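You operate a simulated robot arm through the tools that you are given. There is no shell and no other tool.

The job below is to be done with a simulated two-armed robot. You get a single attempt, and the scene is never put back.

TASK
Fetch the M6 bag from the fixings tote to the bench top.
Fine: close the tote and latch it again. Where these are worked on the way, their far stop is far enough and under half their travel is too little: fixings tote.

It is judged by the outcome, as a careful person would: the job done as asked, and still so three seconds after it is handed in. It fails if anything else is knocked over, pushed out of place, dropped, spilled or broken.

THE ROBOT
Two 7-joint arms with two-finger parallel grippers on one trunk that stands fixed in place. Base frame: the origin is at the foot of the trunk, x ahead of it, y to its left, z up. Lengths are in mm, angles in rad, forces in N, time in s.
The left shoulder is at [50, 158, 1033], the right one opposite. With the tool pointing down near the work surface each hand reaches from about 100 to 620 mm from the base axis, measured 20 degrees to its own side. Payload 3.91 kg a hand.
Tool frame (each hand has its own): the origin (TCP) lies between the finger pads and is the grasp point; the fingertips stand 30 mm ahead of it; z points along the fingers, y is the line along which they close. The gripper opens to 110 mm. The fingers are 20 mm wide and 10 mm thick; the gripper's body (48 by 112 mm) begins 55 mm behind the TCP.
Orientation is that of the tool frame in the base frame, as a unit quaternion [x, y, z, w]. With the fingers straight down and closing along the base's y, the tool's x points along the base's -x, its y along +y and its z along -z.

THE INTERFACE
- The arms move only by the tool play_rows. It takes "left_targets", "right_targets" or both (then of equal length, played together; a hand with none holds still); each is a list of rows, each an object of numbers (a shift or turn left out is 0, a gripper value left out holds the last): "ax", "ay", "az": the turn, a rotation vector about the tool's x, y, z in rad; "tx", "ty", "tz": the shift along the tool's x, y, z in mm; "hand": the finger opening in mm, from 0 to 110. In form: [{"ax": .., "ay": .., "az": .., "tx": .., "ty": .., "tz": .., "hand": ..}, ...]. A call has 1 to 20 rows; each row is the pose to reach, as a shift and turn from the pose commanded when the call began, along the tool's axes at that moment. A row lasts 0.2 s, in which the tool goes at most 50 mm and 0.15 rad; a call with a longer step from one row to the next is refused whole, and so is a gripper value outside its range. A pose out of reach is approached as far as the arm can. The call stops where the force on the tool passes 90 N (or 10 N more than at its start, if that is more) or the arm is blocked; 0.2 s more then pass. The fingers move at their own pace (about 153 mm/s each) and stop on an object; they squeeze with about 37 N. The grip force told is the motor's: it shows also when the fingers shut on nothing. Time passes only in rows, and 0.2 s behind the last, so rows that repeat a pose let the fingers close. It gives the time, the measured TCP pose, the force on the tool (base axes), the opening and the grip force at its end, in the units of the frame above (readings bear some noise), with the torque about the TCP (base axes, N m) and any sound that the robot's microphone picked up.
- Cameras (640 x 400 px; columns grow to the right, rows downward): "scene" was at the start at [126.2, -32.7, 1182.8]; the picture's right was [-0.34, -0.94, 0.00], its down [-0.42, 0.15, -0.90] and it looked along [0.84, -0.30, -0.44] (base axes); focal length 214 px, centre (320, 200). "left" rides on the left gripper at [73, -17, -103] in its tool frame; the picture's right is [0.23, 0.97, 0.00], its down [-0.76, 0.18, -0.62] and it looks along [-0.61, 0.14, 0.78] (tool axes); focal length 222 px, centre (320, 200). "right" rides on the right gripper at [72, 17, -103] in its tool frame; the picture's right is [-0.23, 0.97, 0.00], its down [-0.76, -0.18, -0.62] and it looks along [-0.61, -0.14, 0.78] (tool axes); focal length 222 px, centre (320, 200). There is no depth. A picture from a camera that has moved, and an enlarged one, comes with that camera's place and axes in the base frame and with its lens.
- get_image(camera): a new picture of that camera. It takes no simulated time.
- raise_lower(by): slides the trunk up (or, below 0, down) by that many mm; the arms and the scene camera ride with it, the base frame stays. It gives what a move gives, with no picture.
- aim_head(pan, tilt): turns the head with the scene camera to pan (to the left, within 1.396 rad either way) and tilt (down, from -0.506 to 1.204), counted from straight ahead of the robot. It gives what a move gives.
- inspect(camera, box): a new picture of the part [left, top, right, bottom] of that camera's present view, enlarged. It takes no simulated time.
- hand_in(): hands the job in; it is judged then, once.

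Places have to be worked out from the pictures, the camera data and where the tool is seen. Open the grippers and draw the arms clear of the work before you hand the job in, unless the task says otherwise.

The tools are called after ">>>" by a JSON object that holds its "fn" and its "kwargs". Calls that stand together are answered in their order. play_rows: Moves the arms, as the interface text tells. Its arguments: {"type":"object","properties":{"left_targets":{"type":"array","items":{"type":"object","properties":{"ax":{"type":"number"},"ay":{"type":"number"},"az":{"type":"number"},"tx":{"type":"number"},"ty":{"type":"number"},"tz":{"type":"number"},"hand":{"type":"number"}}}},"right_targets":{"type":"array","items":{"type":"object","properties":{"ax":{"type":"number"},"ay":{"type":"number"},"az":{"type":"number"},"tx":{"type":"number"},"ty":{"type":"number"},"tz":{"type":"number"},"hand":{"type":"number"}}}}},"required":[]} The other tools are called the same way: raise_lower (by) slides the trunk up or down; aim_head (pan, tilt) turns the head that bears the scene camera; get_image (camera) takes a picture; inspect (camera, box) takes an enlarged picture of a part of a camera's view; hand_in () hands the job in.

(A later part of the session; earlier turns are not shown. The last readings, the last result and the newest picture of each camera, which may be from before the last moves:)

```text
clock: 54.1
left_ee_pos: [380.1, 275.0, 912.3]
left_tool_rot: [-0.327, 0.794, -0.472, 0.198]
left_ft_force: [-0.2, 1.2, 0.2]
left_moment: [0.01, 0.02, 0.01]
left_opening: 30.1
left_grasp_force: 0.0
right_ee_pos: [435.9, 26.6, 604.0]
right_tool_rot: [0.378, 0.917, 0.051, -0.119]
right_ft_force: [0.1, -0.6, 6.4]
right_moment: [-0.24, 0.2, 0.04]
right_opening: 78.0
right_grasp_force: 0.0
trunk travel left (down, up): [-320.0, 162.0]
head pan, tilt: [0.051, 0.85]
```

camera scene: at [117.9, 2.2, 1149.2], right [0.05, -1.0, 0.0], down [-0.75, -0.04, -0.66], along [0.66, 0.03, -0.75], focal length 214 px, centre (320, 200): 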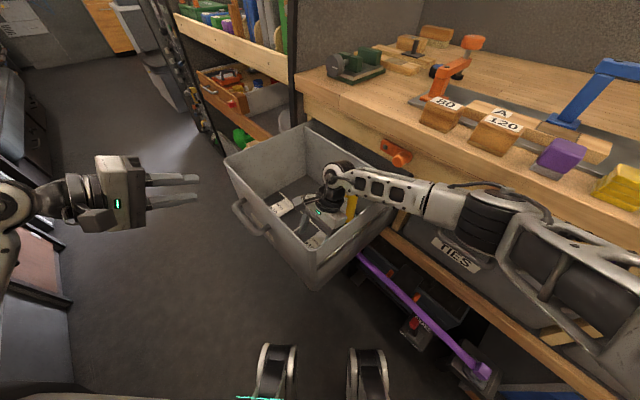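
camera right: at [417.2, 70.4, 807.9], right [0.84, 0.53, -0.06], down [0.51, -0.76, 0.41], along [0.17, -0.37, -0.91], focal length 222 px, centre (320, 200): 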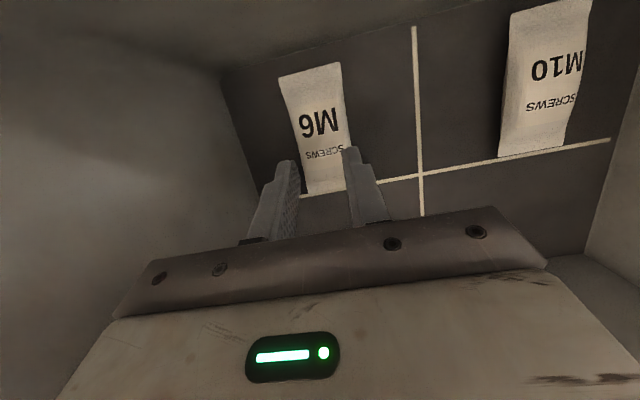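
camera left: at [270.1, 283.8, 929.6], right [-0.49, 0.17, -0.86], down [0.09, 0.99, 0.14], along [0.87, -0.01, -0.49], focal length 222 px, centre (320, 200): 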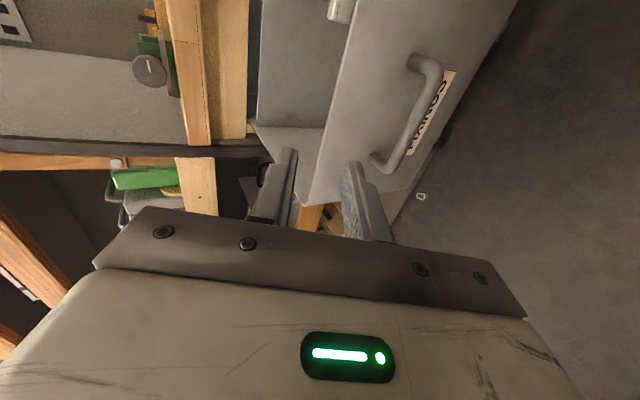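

The tips just touch the floor at TCP z 604 (6 N), so the floor is at about 572. I back off 1 mm, close, and lift in small steps.

>>> {"fn": "play_rows", "kwargs": {"right_targets": [{"tx": 0.4, "tz": -1.6, "hand": 60}, {"tx": 0.4, "tz": -1.6, "hand": 40}, {"tx": 0.4, "tz": -1.6, "hand": 20}, {"tx": 0.4, "tz": -1.6, "hand": 20}]}}

>>> {"fn": "play_rows", "kwargs": {"right_targets": [{"tx": 0.8, "tz": -2.9}, {"tx": 1.6, "tz": -5.8}, {"tx": 2.6, "tz": -9.7}, {"tx": 2.6, "tz": -9.7}]}}

>>> {"fn": "inspect", "kwargs": {"camera": "right", "box": [220, 20, 420, 240]}}

```text
clock: 55.1
left_ee_pos: [380.0, 275.0, 911.4]
left_tool_rot: [-0.326, 0.794, -0.473, 0.198]
left_ft_force: [-0.1, -0.4, -0.3]
left_moment: [-0.03, 0.01, 0.02]
left_opening: 30.0
left_grasp_force: 0.1
right_ee_pos: [436.8, 26.7, 604.6]
right_tool_rot: [0.379, 0.916, 0.05, -0.119]
right_ft_force: [-0.1, -0.1, 0.1]
right_moment: [-0.04, -0.01, -0.02]
right_opening: 52.9
right_grasp_force: 37.0
trunk travel left (down, up): [-320.0, 162.0]
head pan, tilt: [0.051, 0.85]
```

```text
clock: 56.1
left_ee_pos: [379.3, 275.2, 911.2]
left_tool_rot: [-0.327, 0.794, -0.472, 0.198]
left_ft_force: [-0.6, 0.5, -0.9]
left_moment: [0.01, 0.02, -0.02]
left_opening: 30.0
left_grasp_force: 0.1
right_ee_pos: [436.2, 27.5, 615.0]
right_tool_rot: [0.378, 0.917, 0.049, -0.119]
right_ft_force: [-0.1, -0.5, -1.8]
right_moment: [0.01, -0.03, -0.01]
right_opening: 52.7
right_grasp_force: 37.1
trunk travel left (down, up): [-320.0, 162.0]
head pan, tilt: [0.051, 0.85]
```

```text
1.82 times, centred on (320, 130) of right
camera zoom: at [417.4, 70.5, 734.7], right [0.84, 0.54, -0.06], down [0.51, -0.76, 0.41], along [0.17, -0.37, -0.91], focal length 404 px, centre (320, 327)
```

zoom: 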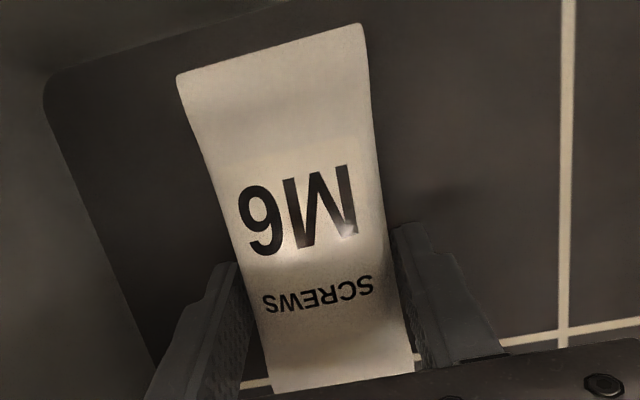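

The bag is held this time: the opening stays at 52.7 mm and the force shows about 0.18 kg. I lift it smoothly up out of the tote.

>>> {"fn": "play_rows", "kwargs": {"right_targets": [{"tx": 3.9, "tz": -14.5}, {"tx": 9.1, "tz": -33.8}, {"tx": 15.5, "tz": -58}, {"tx": 22, "tz": -82.1}, {"tx": 28.5, "tz": -106.3}, {"tx": 35, "tz": -130.4}, {"tx": 41.4, "tz": -154.6}, {"tx": 47.9, "tz": -178.7}, {"tx": 54.4, "tz": -202.9}, {"tx": 60.9, "tz": -227}, {"tx": 67.3, "tz": -251}, {"tx": 71, "tz": -265}]}}

>>> {"fn": "get_image", "kwargs": {"camera": "right"}}

>>> {"fn": "get_image", "kwargs": {"camera": "scene"}}

```text
clock: 58.7
left_ee_pos: [380.2, 275.2, 910.9]
left_tool_rot: [-0.327, 0.795, -0.472, 0.198]
left_ft_force: [-0.3, 1.2, -0.3]
left_moment: [0.0, 0.02, 0.01]
left_opening: 30.0
left_grasp_force: 0.0
right_ee_pos: [435.5, 28.6, 890.1]
right_tool_rot: [0.378, 0.916, 0.05, -0.121]
right_ft_force: [-0.1, 0.3, -2.0]
right_moment: [-0.03, -0.02, -0.02]
right_opening: 52.8
right_grasp_force: 37.2
trunk travel left (down, up): [-320.0, 162.0]
head pan, tilt: [0.051, 0.85]
```

```text
taken
camera right: at [416.6, 72.1, 1009.3], right [0.84, 0.54, -0.06], down [0.51, -0.76, 0.41], along [0.17, -0.37, -0.91], focal length 222 px, centre (320, 200)
```

right: 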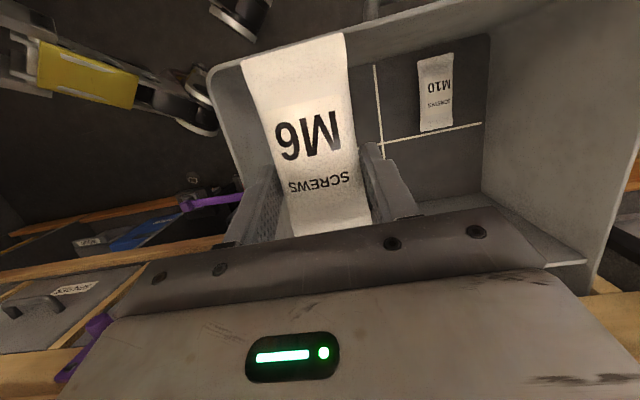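

```text
taken
camera scene: at [117.9, 2.3, 1194.2], right [0.05, -1.0, 0.0], down [-0.75, -0.04, -0.66], along [0.66, 0.03, -0.75], focal length 214 px, centre (320, 200)
```

scene: 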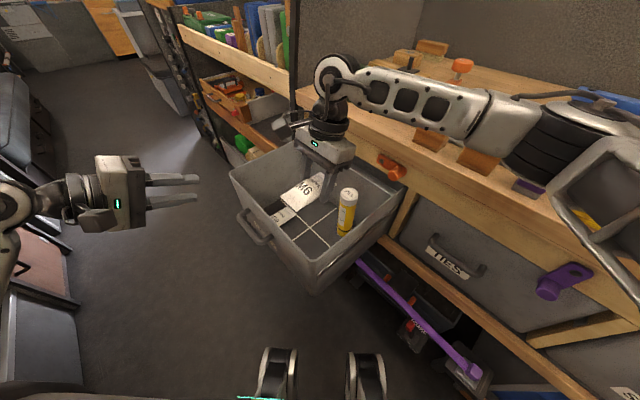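

The bag is secure and clear of the tote. I raise the trunk 110 mm to carry it over bench height, then shift towards the bench's front edge.

>>> {"fn": "raise_lower", "kwargs": {"by": 110}}

>>> {"fn": "play_rows", "kwargs": {"right_targets": [{"tx": -21, "ty": -4, "tz": -5.7}, {"tx": -43, "ty": -9, "tz": -11.4}, {"tx": -64, "ty": -13, "tz": -17}, {"tx": -85, "ty": -17, "tz": -22.8}, {"tx": -106, "ty": -22, "tz": -28.5}, {"tx": -127.5, "ty": -26, "tz": -34.2}]}}

>>> {"fn": "get_image", "kwargs": {"camera": "scene"}}

```text
clock: 60.1
left_ee_pos: [380.6, 274.6, 1021.1]
left_tool_rot: [-0.328, 0.794, -0.473, 0.197]
left_ft_force: [-0.2, 0.2, 0.4]
left_moment: [-0.01, 0.0, 0.03]
left_opening: 30.2
left_grasp_force: 0.1
right_ee_pos: [436.4, 29.2, 999.8]
right_tool_rot: [0.378, 0.917, 0.049, -0.12]
right_ft_force: [-0.1, 0.8, -1.7]
right_moment: [-0.03, 0.01, 0.03]
right_opening: 52.5
right_grasp_force: 37.2
trunk travel left (down, up): [-430.0, 52.0]
head pan, tilt: [0.051, 0.85]
```

```text
clock: 61.5
left_ee_pos: [380.7, 275.7, 1022.4]
left_tool_rot: [-0.328, 0.794, -0.472, 0.198]
left_ft_force: [0.3, -0.4, -0.2]
left_moment: [0.03, 0.02, -0.01]
left_opening: 29.9
left_grasp_force: 0.0
right_ee_pos: [510.6, -82.9, 1000.7]
right_tool_rot: [0.379, 0.916, 0.05, -0.12]
right_ft_force: [0.5, 0.0, -0.9]
right_moment: [0.0, -0.01, -0.01]
right_opening: 52.7
right_grasp_force: 36.7
trunk travel left (down, up): [-430.0, 52.0]
head pan, tilt: [0.051, 0.85]
```

```text
taken
camera scene: at [118.1, 2.1, 1304.2], right [0.05, -1.0, 0.0], down [-0.75, -0.04, -0.66], along [0.66, 0.03, -0.75], focal length 214 px, centre (320, 200)
```

scene: 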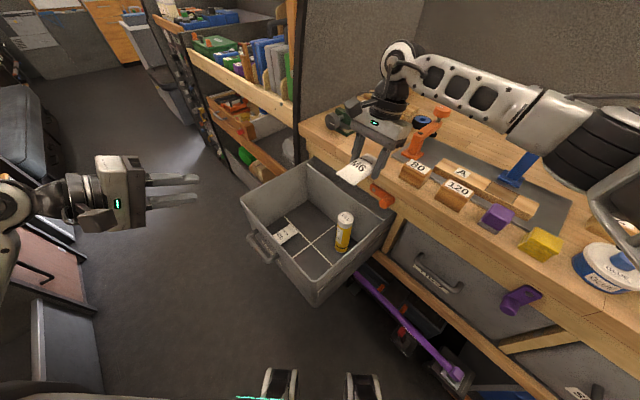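

Carried well. I begin yawing the hand clockwise about the vertical in short steps, so the bag can be laid flat with the wrist leaning towards the robot.

>>> {"fn": "play_rows", "kwargs": {"right_targets": [{"ax": -0.036, "az": 0.135}, {"ax": -0.073, "az": 0.27}, {"ax": -0.109, "az": 0.406}, {"ax": -0.145, "az": 0.541}]}}

>>> {"fn": "play_rows", "kwargs": {"right_targets": [{"ax": -0.036, "az": 0.135}, {"ax": -0.073, "az": 0.27}, {"ax": -0.109, "az": 0.406}]}}

>>> {"fn": "get_image", "kwargs": {"camera": "scene"}}

```text
clock: 62.5
left_ee_pos: [379.5, 275.2, 1021.3]
left_tool_rot: [-0.328, 0.794, -0.472, 0.199]
left_ft_force: [0.0, 0.2, 0.2]
left_moment: [0.0, 0.03, 0.03]
left_opening: 29.9
left_grasp_force: 0.0
right_ee_pos: [509.8, -81.8, 1000.4]
right_tool_rot: [0.617, 0.776, 0.083, -0.101]
right_ft_force: [0.2, 0.4, -1.5]
right_moment: [-0.05, -0.02, -0.01]
right_opening: 52.7
right_grasp_force: 37.0
trunk travel left (down, up): [-430.0, 52.0]
head pan, tilt: [0.051, 0.85]
```

```text
clock: 63.3
left_ee_pos: [380.3, 274.7, 1020.3]
left_tool_rot: [-0.328, 0.794, -0.472, 0.198]
left_ft_force: [0.5, -0.9, -0.9]
left_moment: [0.03, 0.04, 0.0]
left_opening: 30.0
left_grasp_force: 0.1
right_ee_pos: [511.0, -82.6, 1000.3]
right_tool_rot: [0.766, 0.629, 0.101, -0.082]
right_ft_force: [-0.1, 0.2, -1.2]
right_moment: [0.0, 0.01, 0.01]
right_opening: 52.6
right_grasp_force: 36.9
trunk travel left (down, up): [-430.0, 52.0]
head pan, tilt: [0.051, 0.85]
```

```text
taken
camera scene: at [118.0, 2.3, 1304.2], right [0.05, -1.0, 0.0], down [-0.75, -0.04, -0.66], along [0.66, 0.03, -0.75], focal length 214 px, centre (320, 200)
```

scene: 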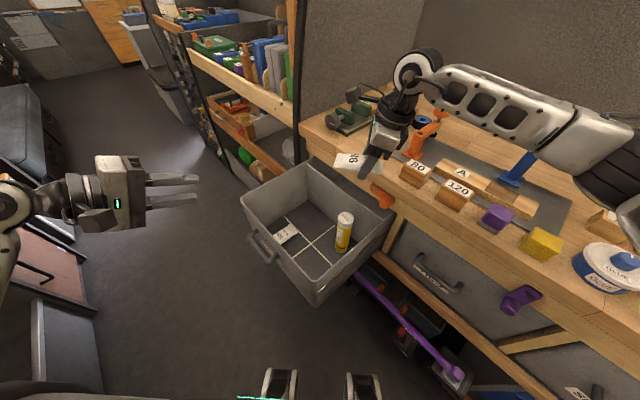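

Reachable so far. I complete the turn to 90° (another 0.59 rad).

>>> {"fn": "play_rows", "kwargs": {"right_targets": [{"ax": -0.036, "az": 0.135}, {"ax": -0.073, "az": 0.27}]}}

>>> {"fn": "play_rows", "kwargs": {"right_targets": [{"ax": -0.036, "az": 0.135}, {"ax": -0.08, "az": 0.298}]}}

>>> {"fn": "get_image", "kwargs": {"camera": "scene"}}

>>> {"fn": "get_image", "kwargs": {"camera": "right"}}

```text
clock: 63.9
left_ee_pos: [380.5, 275.0, 1021.8]
left_tool_rot: [-0.328, 0.794, -0.472, 0.198]
left_ft_force: [0.2, 1.1, -0.8]
left_moment: [0.0, 0.03, 0.03]
left_opening: 30.0
left_grasp_force: 0.1
right_ee_pos: [510.3, -82.4, 999.6]
right_tool_rot: [0.846, 0.516, 0.113, -0.067]
right_ft_force: [-0.2, -0.2, -1.2]
right_moment: [-0.05, 0.0, 0.03]
right_opening: 52.6
right_grasp_force: 37.0
trunk travel left (down, up): [-430.0, 52.0]
head pan, tilt: [0.051, 0.85]
```

```text
refused: row 2 steps farther than a row can; nothing moved
```

```text
taken
camera scene: at [118.0, 2.2, 1304.2], right [0.05, -1.0, 0.0], down [-0.75, -0.04, -0.66], along [0.66, 0.03, -0.75], focal length 214 px, centre (320, 200)
```

scene: 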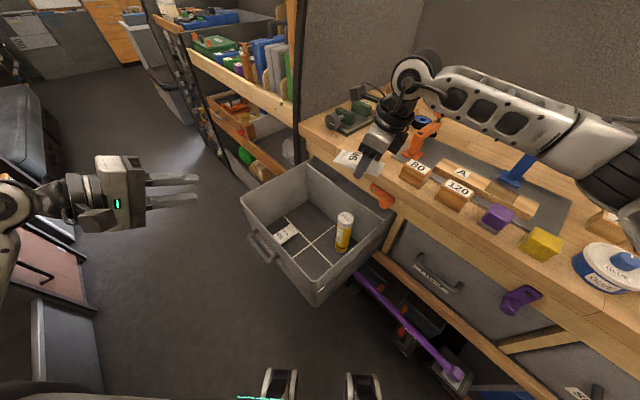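

```text
taken
camera right: at [545.7, -51.1, 1119.3], right [0.77, -0.64, -0.06], down [-0.57, -0.72, 0.4], along [-0.3, -0.28, -0.91], focal length 222 px, centre (320, 200)
```

right: 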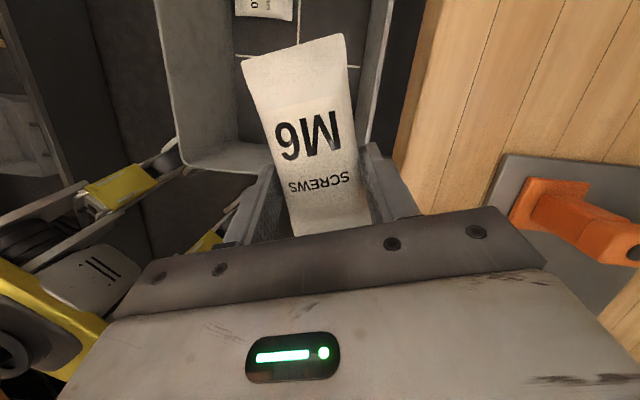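

One row was too large and was refused. I finish the last 0.3 rad in smaller rows, then measure the bench edge.

>>> {"fn": "play_rows", "kwargs": {"right_targets": [{"ax": -0.027, "az": 0.1}, {"ax": -0.054, "az": 0.2}, {"ax": -0.08, "az": 0.298}]}}

>>> {"fn": "get_image", "kwargs": {"camera": "right"}}

>>> {"fn": "inspect", "kwargs": {"camera": "right", "box": [360, 0, 640, 240]}}

>>> {"fn": "inspect", "kwargs": {"camera": "scene", "box": [290, 80, 450, 220]}}

```text
clock: 64.7
left_ee_pos: [380.5, 274.7, 1022.6]
left_tool_rot: [-0.327, 0.794, -0.472, 0.198]
left_ft_force: [-0.7, -0.8, 0.5]
left_moment: [-0.03, -0.01, 0.01]
left_opening: 30.1
left_grasp_force: 0.0
right_ee_pos: [511.7, -81.7, 999.9]
right_tool_rot: [0.915, 0.381, 0.122, -0.049]
right_ft_force: [-0.3, 1.1, -1.3]
right_moment: [-0.02, 0.04, -0.03]
right_opening: 52.9
right_grasp_force: 36.5
trunk travel left (down, up): [-430.0, 52.0]
head pan, tilt: [0.051, 0.85]
```

```text
taken
camera right: at [553.8, -63.2, 1119.8], right [0.54, -0.84, -0.06], down [-0.76, -0.51, 0.4], along [-0.37, -0.17, -0.91], focal length 222 px, centre (320, 200)
```

right: 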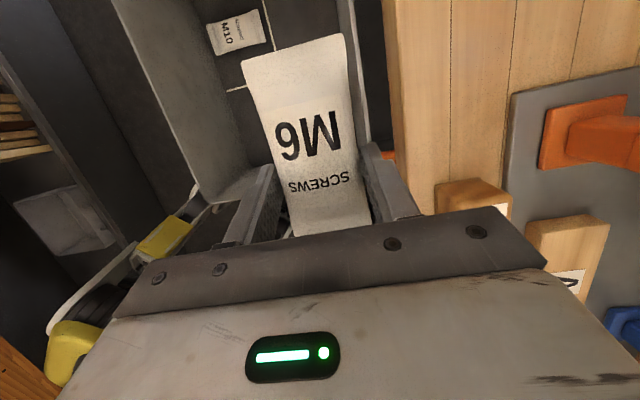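

```text
1.67 times, centred on (500, 120) of right
camera zoom: at [553.8, -63.2, 1119.8], right [0.54, -0.84, -0.06], down [-0.76, -0.51, 0.4], along [-0.37, -0.17, -0.91], focal length 370 px, centre (20, 333)
```

zoom: 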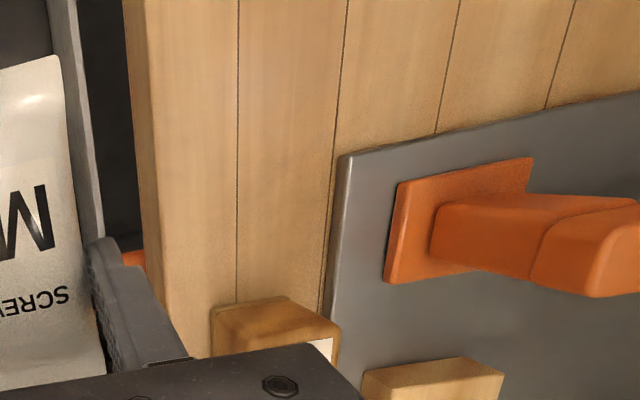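

```text
2.86 times, centred on (370, 150) of scene
camera zoom: at [118.0, 2.3, 1304.2], right [0.05, -1.0, 0.0], down [-0.75, -0.04, -0.66], along [0.66, 0.03, -0.75], focal length 613 px, centre (177, 343)
```

zoom: 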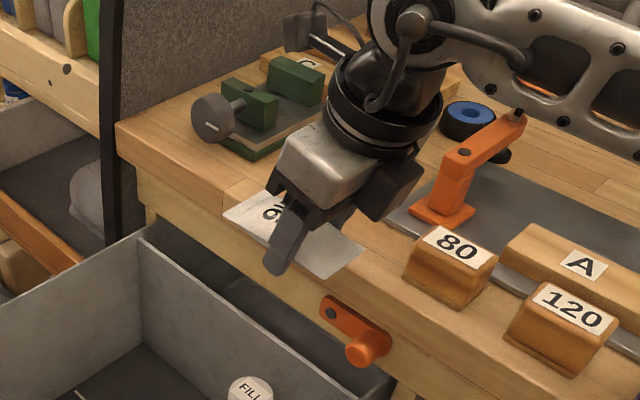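

The bench front edge is at n≈495, the mat starts at n≈582, and block "80" ends at l≈269. That leaves a free patch centred near n 535, l 345. I move the bag over it at travel height.

>>> {"fn": "play_rows", "kwargs": {"right_targets": [{"tx": 5, "ty": 23, "tz": 1.4}, {"tx": 10, "ty": 46, "tz": 2.7}, {"tx": 15, "ty": 69, "tz": 4.1}, {"tx": 20, "ty": 92, "tz": 5.4}, {"tx": 25.1, "ty": 115.4, "tz": 6.8}]}}

>>> {"fn": "get_image", "kwargs": {"camera": "right"}}

>>> {"fn": "inspect", "kwargs": {"camera": "scene", "box": [290, 60, 450, 220]}}

```text
clock: 65.9
left_ee_pos: [380.5, 275.2, 1021.1]
left_tool_rot: [-0.328, 0.794, -0.472, 0.198]
left_ft_force: [-0.2, 0.4, 0.6]
left_moment: [-0.02, 0.02, 0.02]
left_opening: 30.2
left_grasp_force: 0.0
right_ee_pos: [610.5, -145.9, 998.2]
right_tool_rot: [0.915, 0.382, 0.122, -0.05]
right_ft_force: [0.3, 1.0, -0.8]
right_moment: [-0.06, 0.03, 0.01]
right_opening: 53.0
right_grasp_force: 37.1
trunk travel left (down, up): [-430.0, 52.0]
head pan, tilt: [0.051, 0.85]
```

```text
taken
camera right: at [653.6, -126.7, 1118.9], right [0.54, -0.84, -0.06], down [-0.76, -0.51, 0.4], along [-0.37, -0.17, -0.91], focal length 222 px, centre (320, 200)
```

right: 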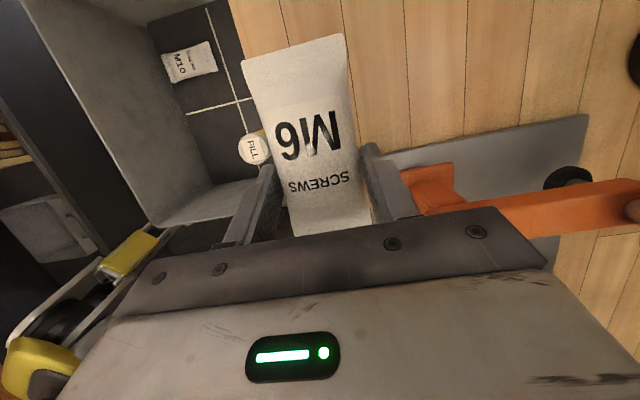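

```text
2.50 times, centred on (370, 140) of scene
camera zoom: at [118.1, 2.2, 1304.1], right [0.05, -1.0, 0.0], down [-0.75, -0.04, -0.66], along [0.66, 0.03, -0.75], focal length 536 px, centre (195, 350)
```

zoom: 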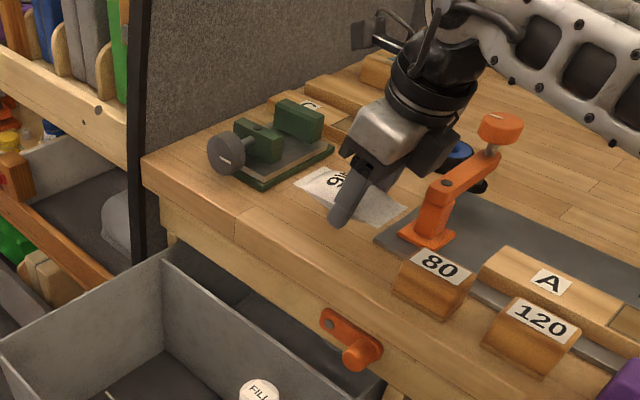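

Over the free patch (n 535, l 328). I lower 25 mm with the trunk, then creep down with the arm looking for contact.

>>> {"fn": "raise_lower", "kwargs": {"by": -25}}

>>> {"fn": "play_rows", "kwargs": {"right_targets": [{"tx": -1.3, "tz": 4.8}, {"tx": -2.6, "tz": 9.6}, {"tx": -3.1, "tz": 11.6}]}}

>>> {"fn": "inspect", "kwargs": {"camera": "scene", "box": [310, 90, 430, 190]}}

```text
clock: 66.7
left_ee_pos: [381.3, 275.6, 996.0]
left_tool_rot: [-0.327, 0.794, -0.472, 0.198]
left_ft_force: [0.0, 0.3, 0.6]
left_moment: [-0.01, 0.01, 0.01]
left_opening: 30.1
left_grasp_force: 0.0
right_ee_pos: [611.4, -145.6, 973.9]
right_tool_rot: [0.915, 0.381, 0.123, -0.049]
right_ft_force: [0.6, -0.1, -1.8]
right_moment: [-0.01, -0.02, -0.06]
right_opening: 52.6
right_grasp_force: 37.1
trunk travel left (down, up): [-405.0, 77.0]
head pan, tilt: [0.051, 0.85]
```

```text
clock: 67.5
left_ee_pos: [380.0, 274.7, 996.5]
left_tool_rot: [-0.327, 0.794, -0.473, 0.198]
left_ft_force: [0.5, 0.3, -0.6]
left_moment: [0.01, -0.01, -0.01]
left_opening: 30.1
left_grasp_force: 0.2
right_ee_pos: [611.0, -146.3, 962.0]
right_tool_rot: [0.915, 0.382, 0.122, -0.05]
right_ft_force: [0.1, -1.1, -1.5]
right_moment: [-0.04, -0.01, 0.0]
right_opening: 52.9
right_grasp_force: 36.5
trunk travel left (down, up): [-405.0, 77.0]
head pan, tilt: [0.051, 0.85]
```

```text
4.00 times, centred on (370, 140) of scene
camera zoom: at [118.0, 2.2, 1279.2], right [0.05, -1.0, 0.0], down [-0.75, -0.04, -0.66], along [0.66, 0.03, -0.75], focal length 858 px, centre (120, 440)
```

zoom: 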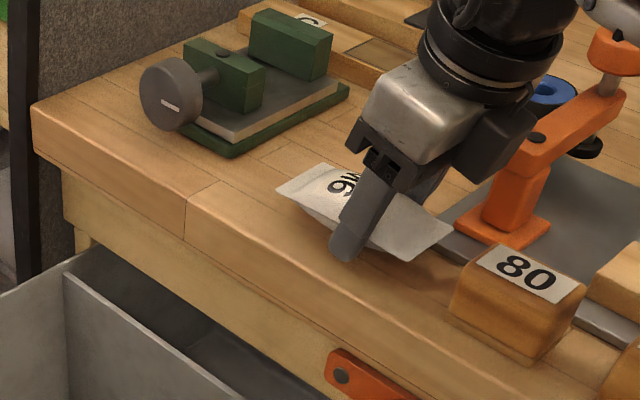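

Still no contact at TCP z 962. I continue creeping down.

>>> {"fn": "play_rows", "kwargs": {"right_targets": [{"tx": -0.8, "tz": 2.9}, {"tx": -1.6, "tz": 5.8}, {"tx": -2.3, "tz": 8.7}, {"tx": -2.3, "tz": 8.7}]}}

>>> {"fn": "play_rows", "kwargs": {"right_targets": [{"tx": -0.8, "tz": 2.9}, {"tx": -1.3, "tz": 4.8}, {"tx": -1.3, "tz": 4.8}]}}

>>> {"fn": "inspect", "kwargs": {"camera": "scene", "box": [310, 90, 430, 190]}}

```text
clock: 68.5
left_ee_pos: [379.9, 274.7, 996.4]
left_tool_rot: [-0.328, 0.794, -0.472, 0.198]
left_ft_force: [0.1, -0.5, 0.0]
left_moment: [0.0, 0.01, -0.04]
left_opening: 29.9
left_grasp_force: 0.1
right_ee_pos: [610.6, -146.2, 953.1]
right_tool_rot: [0.915, 0.382, 0.122, -0.05]
right_ft_force: [0.1, 0.1, -2.0]
right_moment: [-0.04, -0.02, -0.03]
right_opening: 52.6
right_grasp_force: 36.7
trunk travel left (down, up): [-405.0, 77.0]
head pan, tilt: [0.051, 0.85]
```

```text
clock: 69.2
left_ee_pos: [378.5, 275.1, 997.1]
left_tool_rot: [-0.327, 0.793, -0.474, 0.199]
left_ft_force: [0.7, -0.1, 0.3]
left_moment: [-0.05, 0.0, 0.01]
left_opening: 30.0
left_grasp_force: 0.1
right_ee_pos: [610.7, -146.7, 951.8]
right_tool_rot: [0.915, 0.381, 0.125, -0.05]
right_ft_force: [-0.3, -1.9, 14.9]
right_moment: [-0.06, 0.35, 0.09]
right_opening: 52.7
right_grasp_force: 37.1
trunk travel left (down, up): [-405.0, 77.0]
head pan, tilt: [0.051, 0.85]
```

```text
4.00 times, centred on (370, 140) of scene
camera zoom: at [116.4, 2.4, 1279.6], right [0.05, -1.0, 0.0], down [-0.75, -0.04, -0.66], along [0.66, 0.03, -0.75], focal length 858 px, centre (120, 440)
```

zoom: 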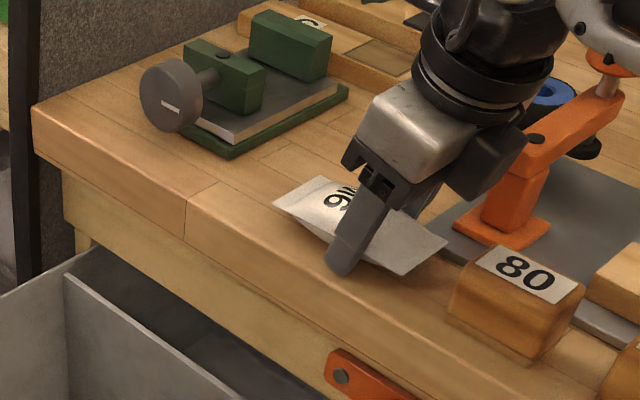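

Contact came at TCP z≈952, so the bench top is at about 920 and the bag is resting flat. I relax 2.5 mm and open just enough to free it.

>>> {"fn": "play_rows", "kwargs": {"right_targets": [{"tx": 0.7, "tz": -2.6}, {"tx": 0.7, "tz": -2.6, "hand": 56}, {"tx": 0.7, "tz": -2.6, "hand": 62}, {"tx": 0.7, "tz": -2.6, "hand": 65}]}}

>>> {"fn": "inspect", "kwargs": {"camera": "scene", "box": [310, 90, 430, 190]}}

>>> {"fn": "get_image", "kwargs": {"camera": "right"}}

```text
clock: 70.2
left_ee_pos: [379.5, 274.9, 997.2]
left_tool_rot: [-0.327, 0.794, -0.472, 0.198]
left_ft_force: [0.8, 0.8, 0.3]
left_moment: [-0.01, 0.03, 0.03]
left_opening: 30.3
left_grasp_force: 0.0
right_ee_pos: [611.3, -147.3, 951.1]
right_tool_rot: [0.915, 0.38, 0.122, -0.049]
right_ft_force: [6.9, -6.0, 11.4]
right_moment: [0.06, 0.09, -0.07]
right_opening: 60.1
right_grasp_force: 0.1
trunk travel left (down, up): [-405.0, 77.0]
head pan, tilt: [0.051, 0.85]
```

```text
4.00 times, centred on (370, 140) of scene
camera zoom: at [117.6, 1.9, 1279.3], right [0.05, -1.0, 0.0], down [-0.75, -0.04, -0.66], along [0.66, 0.03, -0.75], focal length 858 px, centre (120, 440)
```

zoom: 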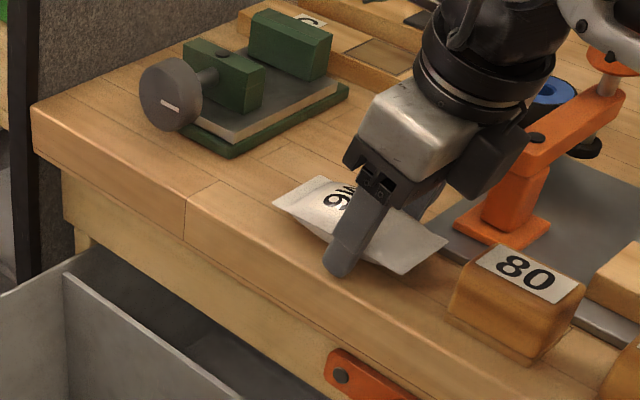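

```text
taken
camera right: at [653.6, -127.5, 1071.3], right [0.54, -0.84, -0.06], down [-0.76, -0.51, 0.4], along [-0.37, -0.17, -0.91], focal length 222 px, centre (320, 200)
```

right: 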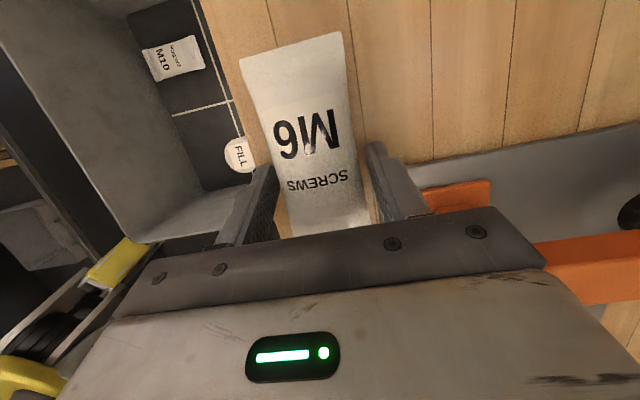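

The bag is freed (opening 60 against 53 mm), but the fingertips are pressing on the bench. I lift a few mm and open a bit more before withdrawing.

>>> {"fn": "play_rows", "kwargs": {"right_targets": [{"tx": 0.8, "tz": -2.9}, {"tx": 1.3, "tz": -4.8, "hand": 65}, {"tx": 1.3, "tz": -4.8, "hand": 65}]}}

>>> {"fn": "inspect", "kwargs": {"camera": "right", "box": [200, 0, 520, 240]}}

```text
clock: 71.0
left_ee_pos: [380.9, 275.6, 997.1]
left_tool_rot: [-0.328, 0.794, -0.472, 0.198]
left_ft_force: [-0.2, 0.1, 1.0]
left_moment: [-0.01, 0.0, -0.03]
left_opening: 29.6
left_grasp_force: 0.1
right_ee_pos: [610.7, -144.9, 954.1]
right_tool_rot: [0.915, 0.382, 0.121, -0.05]
right_ft_force: [0.1, 0.7, -1.3]
right_moment: [-0.04, 0.01, 0.0]
right_opening: 64.9
right_grasp_force: 0.1
trunk travel left (down, up): [-405.0, 77.0]
head pan, tilt: [0.051, 0.85]
```

```text
1.67 times, centred on (360, 120) of right
camera zoom: at [653.4, -125.7, 1074.5], right [0.54, -0.84, -0.06], down [-0.76, -0.51, 0.4], along [-0.37, -0.17, -0.91], focal length 370 px, centre (253, 333)
```

zoom: 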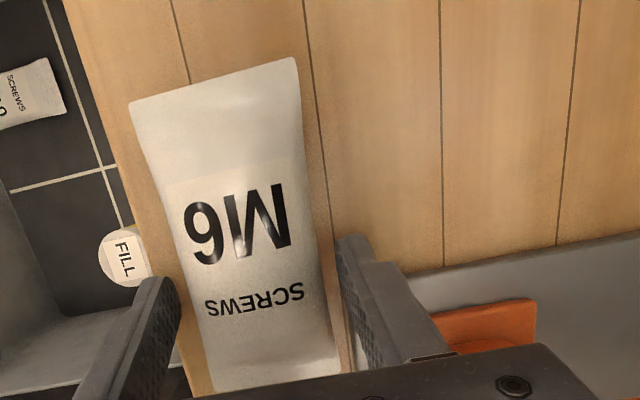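

The bag lies flat and free on the bench top. I withdraw straight up.

>>> {"fn": "play_rows", "kwargs": {"right_targets": [{"tx": 3.9, "tz": -14.5}, {"tx": 10.4, "tz": -38.6}, {"tx": 18.2, "tz": -67.5}, {"tx": 26, "tz": -96.5}, {"tx": 33.9, "tz": -125}]}}

>>> {"fn": "get_image", "kwargs": {"camera": "scene"}}

>>> {"fn": "get_image", "kwargs": {"camera": "right"}}

```text
clock: 72.2
left_ee_pos: [379.3, 276.0, 996.7]
left_tool_rot: [-0.329, 0.794, -0.472, 0.197]
left_ft_force: [0.4, -0.6, 1.0]
left_moment: [-0.01, 0.0, -0.01]
left_opening: 29.9
left_grasp_force: 0.1
right_ee_pos: [608.2, -146.0, 1085.9]
right_tool_rot: [0.915, 0.381, 0.121, -0.049]
right_ft_force: [0.4, 0.7, -0.1]
right_moment: [0.0, 0.01, -0.03]
right_opening: 65.2
right_grasp_force: 0.0
trunk travel left (down, up): [-405.0, 77.0]
head pan, tilt: [0.051, 0.85]
```

```text
taken
camera scene: at [117.7, 2.4, 1279.2], right [0.05, -1.0, 0.0], down [-0.75, -0.04, -0.66], along [0.66, 0.03, -0.75], focal length 214 px, centre (320, 200)
```

scene: 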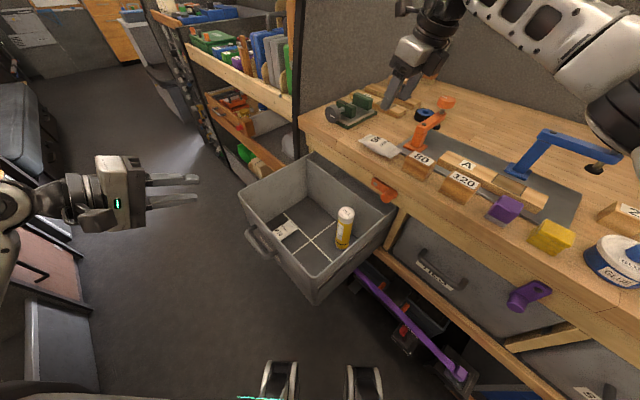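

```text
taken
camera right: at [651.7, -125.8, 1205.8], right [0.54, -0.84, -0.06], down [-0.76, -0.51, 0.4], along [-0.37, -0.17, -0.91], focal length 222 px, centre (320, 200)
```

right: 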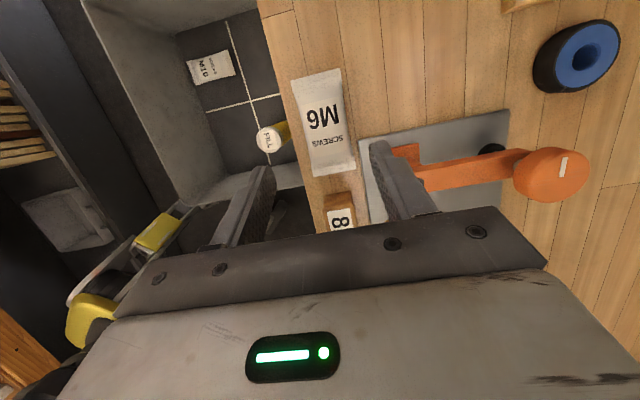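

The bag is on the bench top and undisturbed. I withdraw the right arm away from the bench at height, unwinding its yaw.

>>> {"fn": "play_rows", "kwargs": {"right_targets": [{"tx": -8.8, "ty": -10, "tz": -2.4, "ax": 0.0355, "az": -0.1316}, {"tx": -17.5, "ty": -20, "tz": -4.7, "ax": 0.071, "az": -0.263}, {"tx": -26.3, "ty": -30, "tz": -7.1, "ax": 0.1065, "az": -0.395}, {"tx": -35.1, "ty": -40, "tz": -9.5, "ax": 0.142, "az": -0.526}, {"tx": -43.9, "ty": -50, "tz": -11.8, "ax": 0.1775, "az": -0.658}, {"tx": -52.6, "ty": -60, "tz": -14.2, "ax": 0.213, "az": -0.79}, {"tx": -61.4, "ty": -70, "tz": -16.6, "ax": 0.2485, "az": -0.921}, {"tx": -70.2, "ty": -80, "tz": -19, "ax": 0.284, "az": -1.053}, {"tx": -79, "ty": -90, "tz": -21.3, "ax": 0.3195, "az": -1.184}, {"tx": -87.7, "ty": -100, "tz": -23.7, "ax": 0.355, "az": -1.316}, {"tx": -96.5, "ty": -110, "tz": -26, "ax": 0.3905, "az": -1.448}]}}

>>> {"fn": "get_image", "kwargs": {"camera": "scene"}}

```text
clock: 74.7
left_ee_pos: [379.2, 275.2, 996.0]
left_tool_rot: [-0.327, 0.795, -0.472, 0.197]
left_ft_force: [-0.4, 0.4, 0.5]
left_moment: [0.01, -0.02, -0.01]
left_opening: 30.2
left_grasp_force: 0.1
right_ee_pos: [462.4, -139.5, 1085.7]
right_tool_rot: [0.409, 0.903, 0.054, -0.119]
right_ft_force: [0.2, -0.2, -0.3]
right_moment: [0.01, 0.05, 0.0]
right_opening: 65.1
right_grasp_force: 0.0
trunk travel left (down, up): [-405.0, 77.0]
head pan, tilt: [0.051, 0.85]
```

```text
taken
camera scene: at [117.8, 2.3, 1279.2], right [0.05, -1.0, 0.0], down [-0.75, -0.04, -0.66], along [0.66, 0.03, -0.75], focal length 214 px, centre (320, 200)
```

scene: 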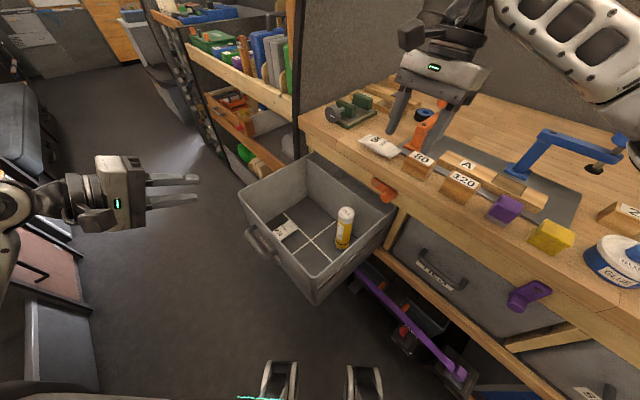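

Clear of the bench. I park the right hand further back and to the right.

>>> {"fn": "play_rows", "kwargs": {"right_targets": [{"tx": 9, "ty": -35, "tz": -5, "ax": 0.027, "az": -0.1}, {"tx": 18, "ty": -71, "tz": -11, "ax": 0.055, "az": -0.205}, {"tx": 27, "ty": -106, "tz": -16, "ax": 0.082, "az": -0.307}, {"tx": 36, "ty": -142, "tz": -21, "ax": 0.11, "az": -0.41}, {"tx": 45, "ty": -177, "tz": -27, "ax": 0.137, "az": -0.512}, {"tx": 54, "ty": -213, "tz": -32, "ax": 0.165, "az": -0.615}, {"tx": 63, "ty": -248, "tz": -38, "ax": 0.192, "az": -0.717}, {"tx": 71.5, "ty": -284, "tz": -43, "ax": 0.22, "az": -0.82}]}}

>>> {"fn": "raise_lower", "kwargs": {"by": -190}}

>>> {"fn": "get_image", "kwargs": {"camera": "scene"}}

>>> {"fn": "get_image", "kwargs": {"camera": "left"}}

```text
clock: 76.5
left_ee_pos: [379.7, 274.9, 996.8]
left_tool_rot: [-0.327, 0.794, -0.473, 0.198]
left_ft_force: [0.6, 0.0, -1.1]
left_moment: [0.03, -0.04, 0.01]
left_opening: 30.0
left_grasp_force: 0.1
right_ee_pos: [209.1, -281.7, 1144.9]
right_tool_rot: [-0.001, 0.991, -0.001, -0.131]
right_ft_force: [0.8, 0.2, 0.3]
right_moment: [-0.03, -0.02, 0.0]
right_opening: 65.1
right_grasp_force: 0.1
trunk travel left (down, up): [-405.0, 77.0]
head pan, tilt: [0.051, 0.85]
```

```text
clock: 78.5
left_ee_pos: [379.6, 275.3, 807.3]
left_tool_rot: [-0.328, 0.794, -0.472, 0.198]
left_ft_force: [-0.5, 0.4, 0.3]
left_moment: [-0.01, -0.01, -0.02]
left_opening: 30.1
left_grasp_force: 0.0
right_ee_pos: [210.2, -280.5, 954.9]
right_tool_rot: [0.002, 0.991, 0.001, -0.131]
right_ft_force: [0.2, -0.9, 0.5]
right_moment: [0.0, 0.01, 0.0]
right_opening: 65.4
right_grasp_force: 0.0
trunk travel left (down, up): [-215.0, 267.0]
head pan, tilt: [0.051, 0.85]
```

```text
taken
camera scene: at [117.8, 2.3, 1089.2], right [0.05, -1.0, 0.0], down [-0.75, -0.04, -0.66], along [0.66, 0.03, -0.75], focal length 214 px, centre (320, 200)
```

scene: 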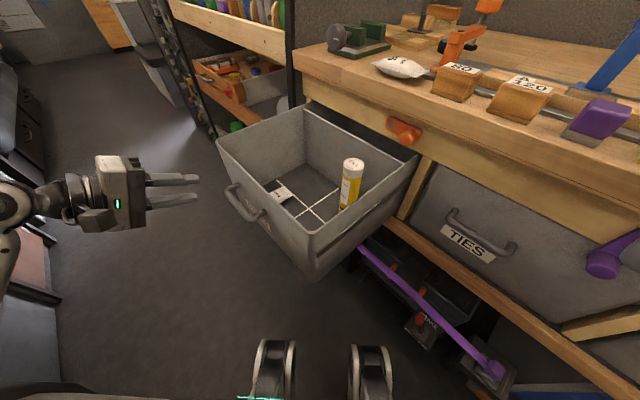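

```text
taken
camera left: at [270.1, 283.8, 869.6], right [-0.48, 0.17, -0.86], down [0.09, 0.99, 0.14], along [0.87, -0.01, -0.49], focal length 222 px, centre (320, 200)
```

left: 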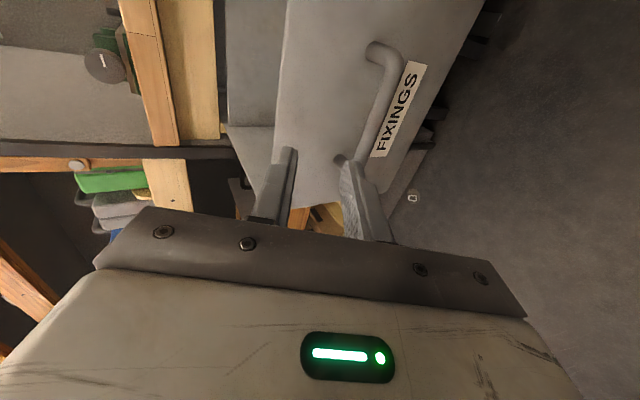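

The tube still stands and everything is in place. I lower the trunk 60 mm more, which brings the left hand back to its stand-off before the handle.

>>> {"fn": "raise_lower", "kwargs": {"by": -60}}

>>> {"fn": "get_image", "kwargs": {"camera": "left"}}

```text
clock: 79.5
left_ee_pos: [379.5, 276.0, 746.3]
left_tool_rot: [-0.328, 0.794, -0.472, 0.198]
left_ft_force: [0.5, 0.4, 0.1]
left_moment: [0.01, 0.03, -0.02]
left_opening: 29.9
left_grasp_force: 0.1
right_ee_pos: [209.6, -280.9, 894.6]
right_tool_rot: [0.002, 0.991, 0.0, -0.131]
right_ft_force: [0.0, 0.4, 0.2]
right_moment: [0.01, 0.03, 0.03]
right_opening: 65.2
right_grasp_force: 0.0
trunk travel left (down, up): [-155.0, 327.0]
head pan, tilt: [0.051, 0.85]
```

```text
taken
camera left: at [270.1, 283.8, 809.6], right [-0.48, 0.17, -0.86], down [0.09, 0.99, 0.14], along [0.87, -0.01, -0.49], focal length 222 px, centre (320, 200)
```

left: 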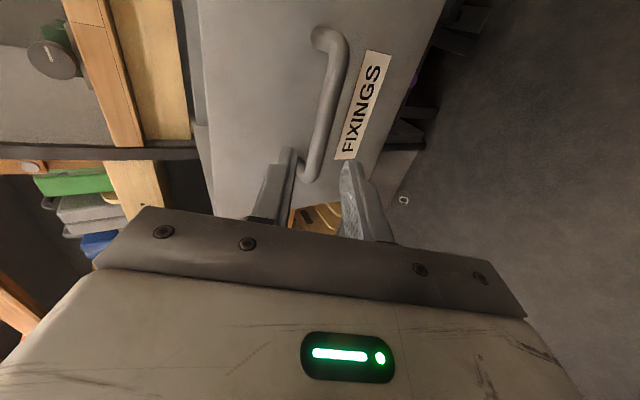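

I'm back at the exit pose. I advance along the same line to just before the bar and check alignment.

>>> {"fn": "play_rows", "kwargs": {"left_targets": [{"tz": 25, "hand": 36}, {"tz": 50}, {"tz": 70}]}}

>>> {"fn": "get_image", "kwargs": {"camera": "left"}}

```text
clock: 80.3
left_ee_pos: [423.8, 231.2, 712.9]
left_tool_rot: [-0.327, 0.794, -0.472, 0.198]
left_ft_force: [-0.2, 0.8, 0.3]
left_moment: [0.02, 0.01, -0.02]
left_opening: 35.8
left_grasp_force: 0.1
right_ee_pos: [210.8, -280.4, 893.6]
right_tool_rot: [0.001, 0.991, 0.0, -0.131]
right_ft_force: [0.4, 0.2, 0.8]
right_moment: [-0.01, -0.01, 0.05]
right_opening: 64.8
right_grasp_force: 0.1
trunk travel left (down, up): [-155.0, 327.0]
head pan, tilt: [0.051, 0.85]
```

```text
taken
camera left: at [314.0, 239.8, 776.0], right [-0.48, 0.17, -0.86], down [0.09, 0.99, 0.14], along [0.87, -0.01, -0.49], focal length 222 px, centre (320, 200)
```

left: 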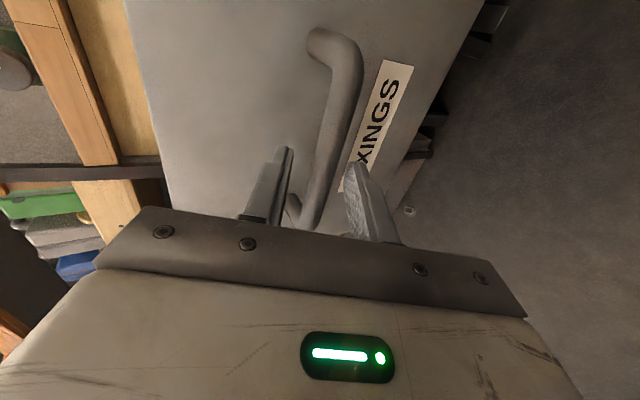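

The bar is centred again. I advance 20 mm and close on it.

>>> {"fn": "play_rows", "kwargs": {"left_targets": [{"tz": 0, "hand": 28}, {"tz": 10, "hand": 28}, {"tz": 20, "hand": 28}, {"tz": 20, "hand": 5}, {"tz": 20, "hand": 5}]}}

>>> {"fn": "get_image", "kwargs": {"camera": "left"}}

```text
clock: 81.5
left_ee_pos: [435.7, 219.5, 701.6]
left_tool_rot: [-0.328, 0.794, -0.473, 0.196]
left_ft_force: [-2.9, -1.0, -3.9]
left_moment: [-0.3, 0.32, 0.64]
left_opening: 15.8
left_grasp_force: 45.4
right_ee_pos: [209.8, -281.7, 894.9]
right_tool_rot: [0.002, 0.992, 0.0, -0.13]
right_ft_force: [-0.1, -0.2, -0.1]
right_moment: [-0.03, 0.01, -0.01]
right_opening: 64.9
right_grasp_force: 0.0
trunk travel left (down, up): [-155.0, 327.0]
head pan, tilt: [0.051, 0.85]
```

```text
taken
camera left: at [326.3, 228.6, 765.7], right [-0.49, 0.17, -0.86], down [0.09, 0.99, 0.14], along [0.87, -0.01, -0.5], focal length 222 px, centre (320, 200)
```

left: 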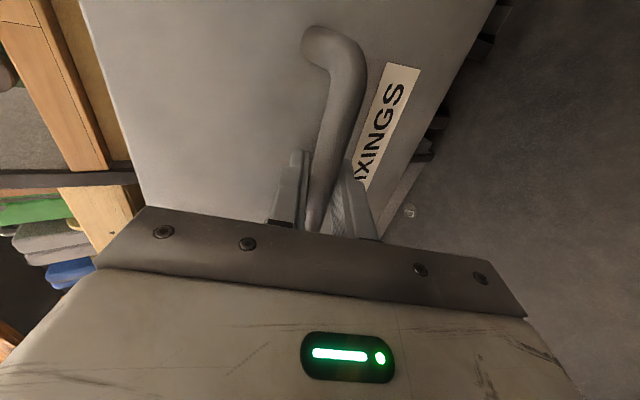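

Gripped. I push the tote in smoothly, with a gentle start so the tube inside stays upright.

>>> {"fn": "play_rows", "kwargs": {"left_targets": [{"ty": -2.4, "tz": 4.4}, {"ty": -6.7, "tz": 12.3}, {"ty": -12.9, "tz": 23.7}, {"ty": -20.1, "tz": 36.9}, {"ty": -27.7, "tz": 51}, {"ty": -35.4, "tz": 65}, {"ty": -43, "tz": 79.1}, {"ty": -50.7, "tz": 93.2}, {"ty": -58.3, "tz": 107.2}, {"ty": -66, "tz": 121.3}, {"ty": -73.6, "tz": 135.4}, {"ty": -80.3, "tz": 147.7}, {"ty": -86, "tz": 158.2}, {"ty": -90.8, "tz": 167}]}}

>>> {"fn": "get_image", "kwargs": {"camera": "scene"}}

```text
clock: 84.5
left_ee_pos: [571.2, 84.9, 701.7]
left_tool_rot: [-0.328, 0.795, -0.472, 0.195]
left_ft_force: [-10.3, -7.2, -15.7]
left_moment: [-0.2, 0.29, 0.91]
left_opening: 16.0
left_grasp_force: 45.4
right_ee_pos: [211.1, -280.3, 895.4]
right_tool_rot: [0.002, 0.991, 0.0, -0.131]
right_ft_force: [-0.1, -0.1, -0.3]
right_moment: [0.04, 0.01, 0.01]
right_opening: 64.9
right_grasp_force: 0.1
trunk travel left (down, up): [-155.0, 327.0]
head pan, tilt: [0.051, 0.85]
```

```text
taken
camera scene: at [118.5, 2.1, 1029.1], right [0.05, -1.0, 0.0], down [-0.75, -0.04, -0.66], along [0.66, 0.03, -0.75], focal length 214 px, centre (320, 200)
```

scene: 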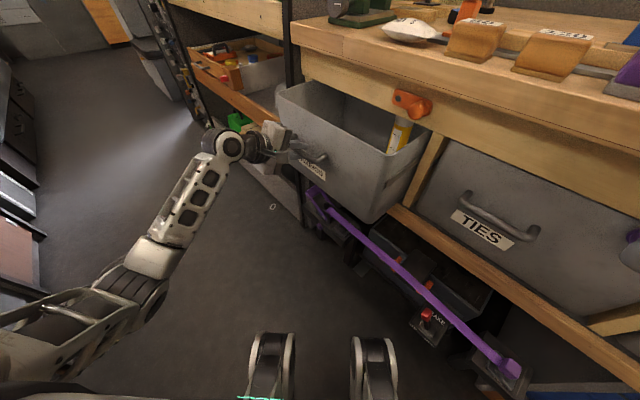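

Going in fine. I push the remaining ~141 mm, slowing near the end.

>>> {"fn": "play_rows", "kwargs": {"left_targets": [{"ty": -2.5, "tz": 7.7}, {"ty": -7.9, "tz": 20.7}, {"ty": -15.6, "tz": 34.8}, {"ty": -23.2, "tz": 48.9}, {"ty": -30.9, "tz": 62.9}, {"ty": -38.5, "tz": 77}, {"ty": -46.2, "tz": 91.1}, {"ty": -52.8, "tz": 103.4}, {"ty": -58.6, "tz": 113.9}, {"ty": -62.4, "tz": 120.9}, {"ty": -64.8, "tz": 125.3}]}}

>>> {"fn": "get_image", "kwargs": {"camera": "scene"}}

>>> {"fn": "get_image", "kwargs": {"camera": "left"}}

```text
clock: 86.9
left_ee_pos: [668.0, -12.5, 702.4]
left_tool_rot: [-0.327, 0.795, -0.472, 0.198]
left_ft_force: [-35.5, 19.7, 2.8]
left_moment: [-0.51, 0.69, 0.39]
left_opening: 16.0
left_grasp_force: 44.9
right_ee_pos: [209.0, -280.1, 896.0]
right_tool_rot: [0.002, 0.992, -0.001, -0.129]
right_ft_force: [0.1, 0.6, -0.1]
right_moment: [0.01, 0.01, -0.01]
right_opening: 64.8
right_grasp_force: 0.1
trunk travel left (down, up): [-155.0, 327.0]
head pan, tilt: [0.051, 0.85]
```

```text
taken
camera scene: at [115.8, 3.3, 1029.7], right [0.05, -1.0, 0.0], down [-0.75, -0.04, -0.66], along [0.66, 0.03, -0.75], focal length 214 px, centre (320, 200)
```

scene: 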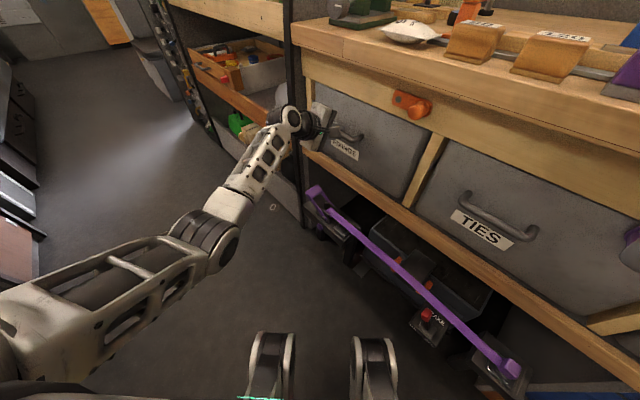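

```text
taken
camera left: at [558.7, -4.0, 765.5], right [-0.49, 0.17, -0.86], down [0.09, 0.99, 0.14], along [0.87, -0.01, -0.5], focal length 222 px, centre (320, 200)
```

left: 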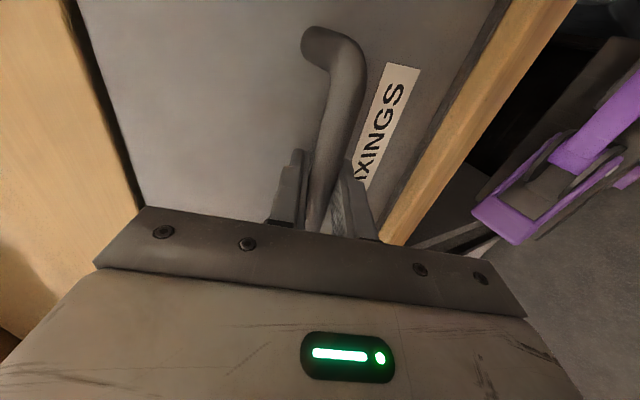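

The tote is fully home: 39 N push-back at its stop, within 1–2 mm of its original place. I relax the push, open, and back away from the handle.

>>> {"fn": "play_rows", "kwargs": {"left_targets": [{"ty": 2.4, "tz": -4.4}, {"ty": 4.3, "tz": -7.9}, {"ty": 4.3, "tz": -7.9}]}}

>>> {"fn": "play_rows", "kwargs": {"left_targets": [{"hand": 30}, {"hand": 30}, {"tz": -20}, {"tz": -55}, {"tz": -90}, {"tz": -125}]}}

>>> {"fn": "aim_head", "kwargs": {"pan": -0.25, "tilt": 0.6}}

>>> {"fn": "get_image", "kwargs": {"camera": "scene"}}

>>> {"fn": "inspect", "kwargs": {"camera": "scene", "box": [220, 120, 400, 260]}}

```text
clock: 87.7
left_ee_pos: [664.2, -7.4, 702.7]
left_tool_rot: [-0.327, 0.793, -0.474, 0.199]
left_ft_force: [2.6, -0.2, -0.8]
left_moment: [-0.57, 0.44, 0.4]
left_opening: 15.8
left_grasp_force: 45.1
right_ee_pos: [211.3, -281.1, 894.0]
right_tool_rot: [0.001, 0.991, 0.0, -0.131]
right_ft_force: [-0.3, -0.3, -0.2]
right_moment: [0.01, 0.0, 0.0]
right_opening: 65.2
right_grasp_force: 0.0
trunk travel left (down, up): [-155.0, 327.0]
head pan, tilt: [0.051, 0.85]
```

```text
clock: 89.1
left_ee_pos: [584.9, 68.0, 760.3]
left_tool_rot: [-0.327, 0.794, -0.473, 0.197]
left_ft_force: [-0.9, -0.9, -0.1]
left_moment: [-0.01, -0.04, -0.01]
left_opening: 29.8
left_grasp_force: 0.0
right_ee_pos: [210.6, -281.9, 894.0]
right_tool_rot: [0.001, 0.991, -0.001, -0.131]
right_ft_force: [0.3, 0.3, -0.8]
right_moment: [0.02, 0.01, -0.01]
right_opening: 64.9
right_grasp_force: 0.0
trunk travel left (down, up): [-155.0, 327.0]
head pan, tilt: [0.051, 0.85]
```

```text
clock: 89.9
left_ee_pos: [584.8, 67.8, 760.7]
left_tool_rot: [-0.327, 0.794, -0.472, 0.198]
left_ft_force: [1.2, 0.2, 0.5]
left_moment: [0.0, -0.03, 0.0]
left_opening: 29.9
left_grasp_force: 0.0
right_ee_pos: [210.6, -280.8, 894.4]
right_tool_rot: [0.002, 0.991, 0.001, -0.131]
right_ft_force: [-0.4, 0.2, 0.2]
right_moment: [0.01, -0.02, 0.02]
right_opening: 65.0
right_grasp_force: 0.2
trunk travel left (down, up): [-155.0, 327.0]
head pan, tilt: [-0.25, 0.6]
```

```text
taken
camera scene: at [125.4, -23.5, 1050.0], right [-0.25, -0.97, 0.0], down [-0.55, 0.14, -0.82], along [0.8, -0.2, -0.57], focal length 214 px, centre (320, 200)
```

scene: 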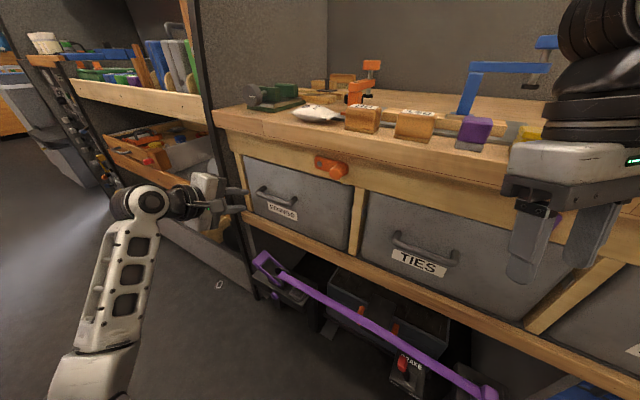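

```text
2.86 times, centred on (310, 190) of scene
camera zoom: at [125.4, -23.5, 1050.0], right [-0.25, -0.97, 0.0], down [-0.55, 0.14, -0.82], along [0.8, -0.2, -0.57], focal length 613 px, centre (349, 229)
```

zoom: 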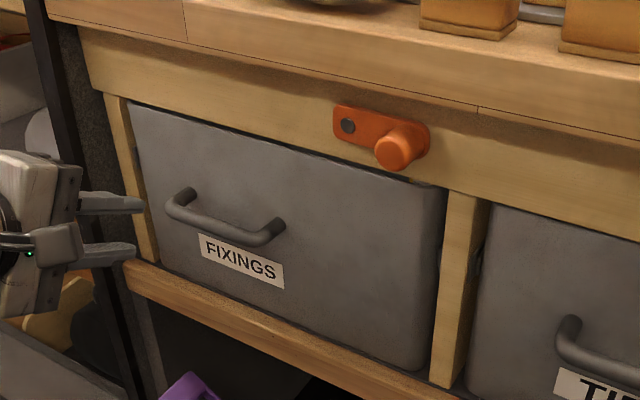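

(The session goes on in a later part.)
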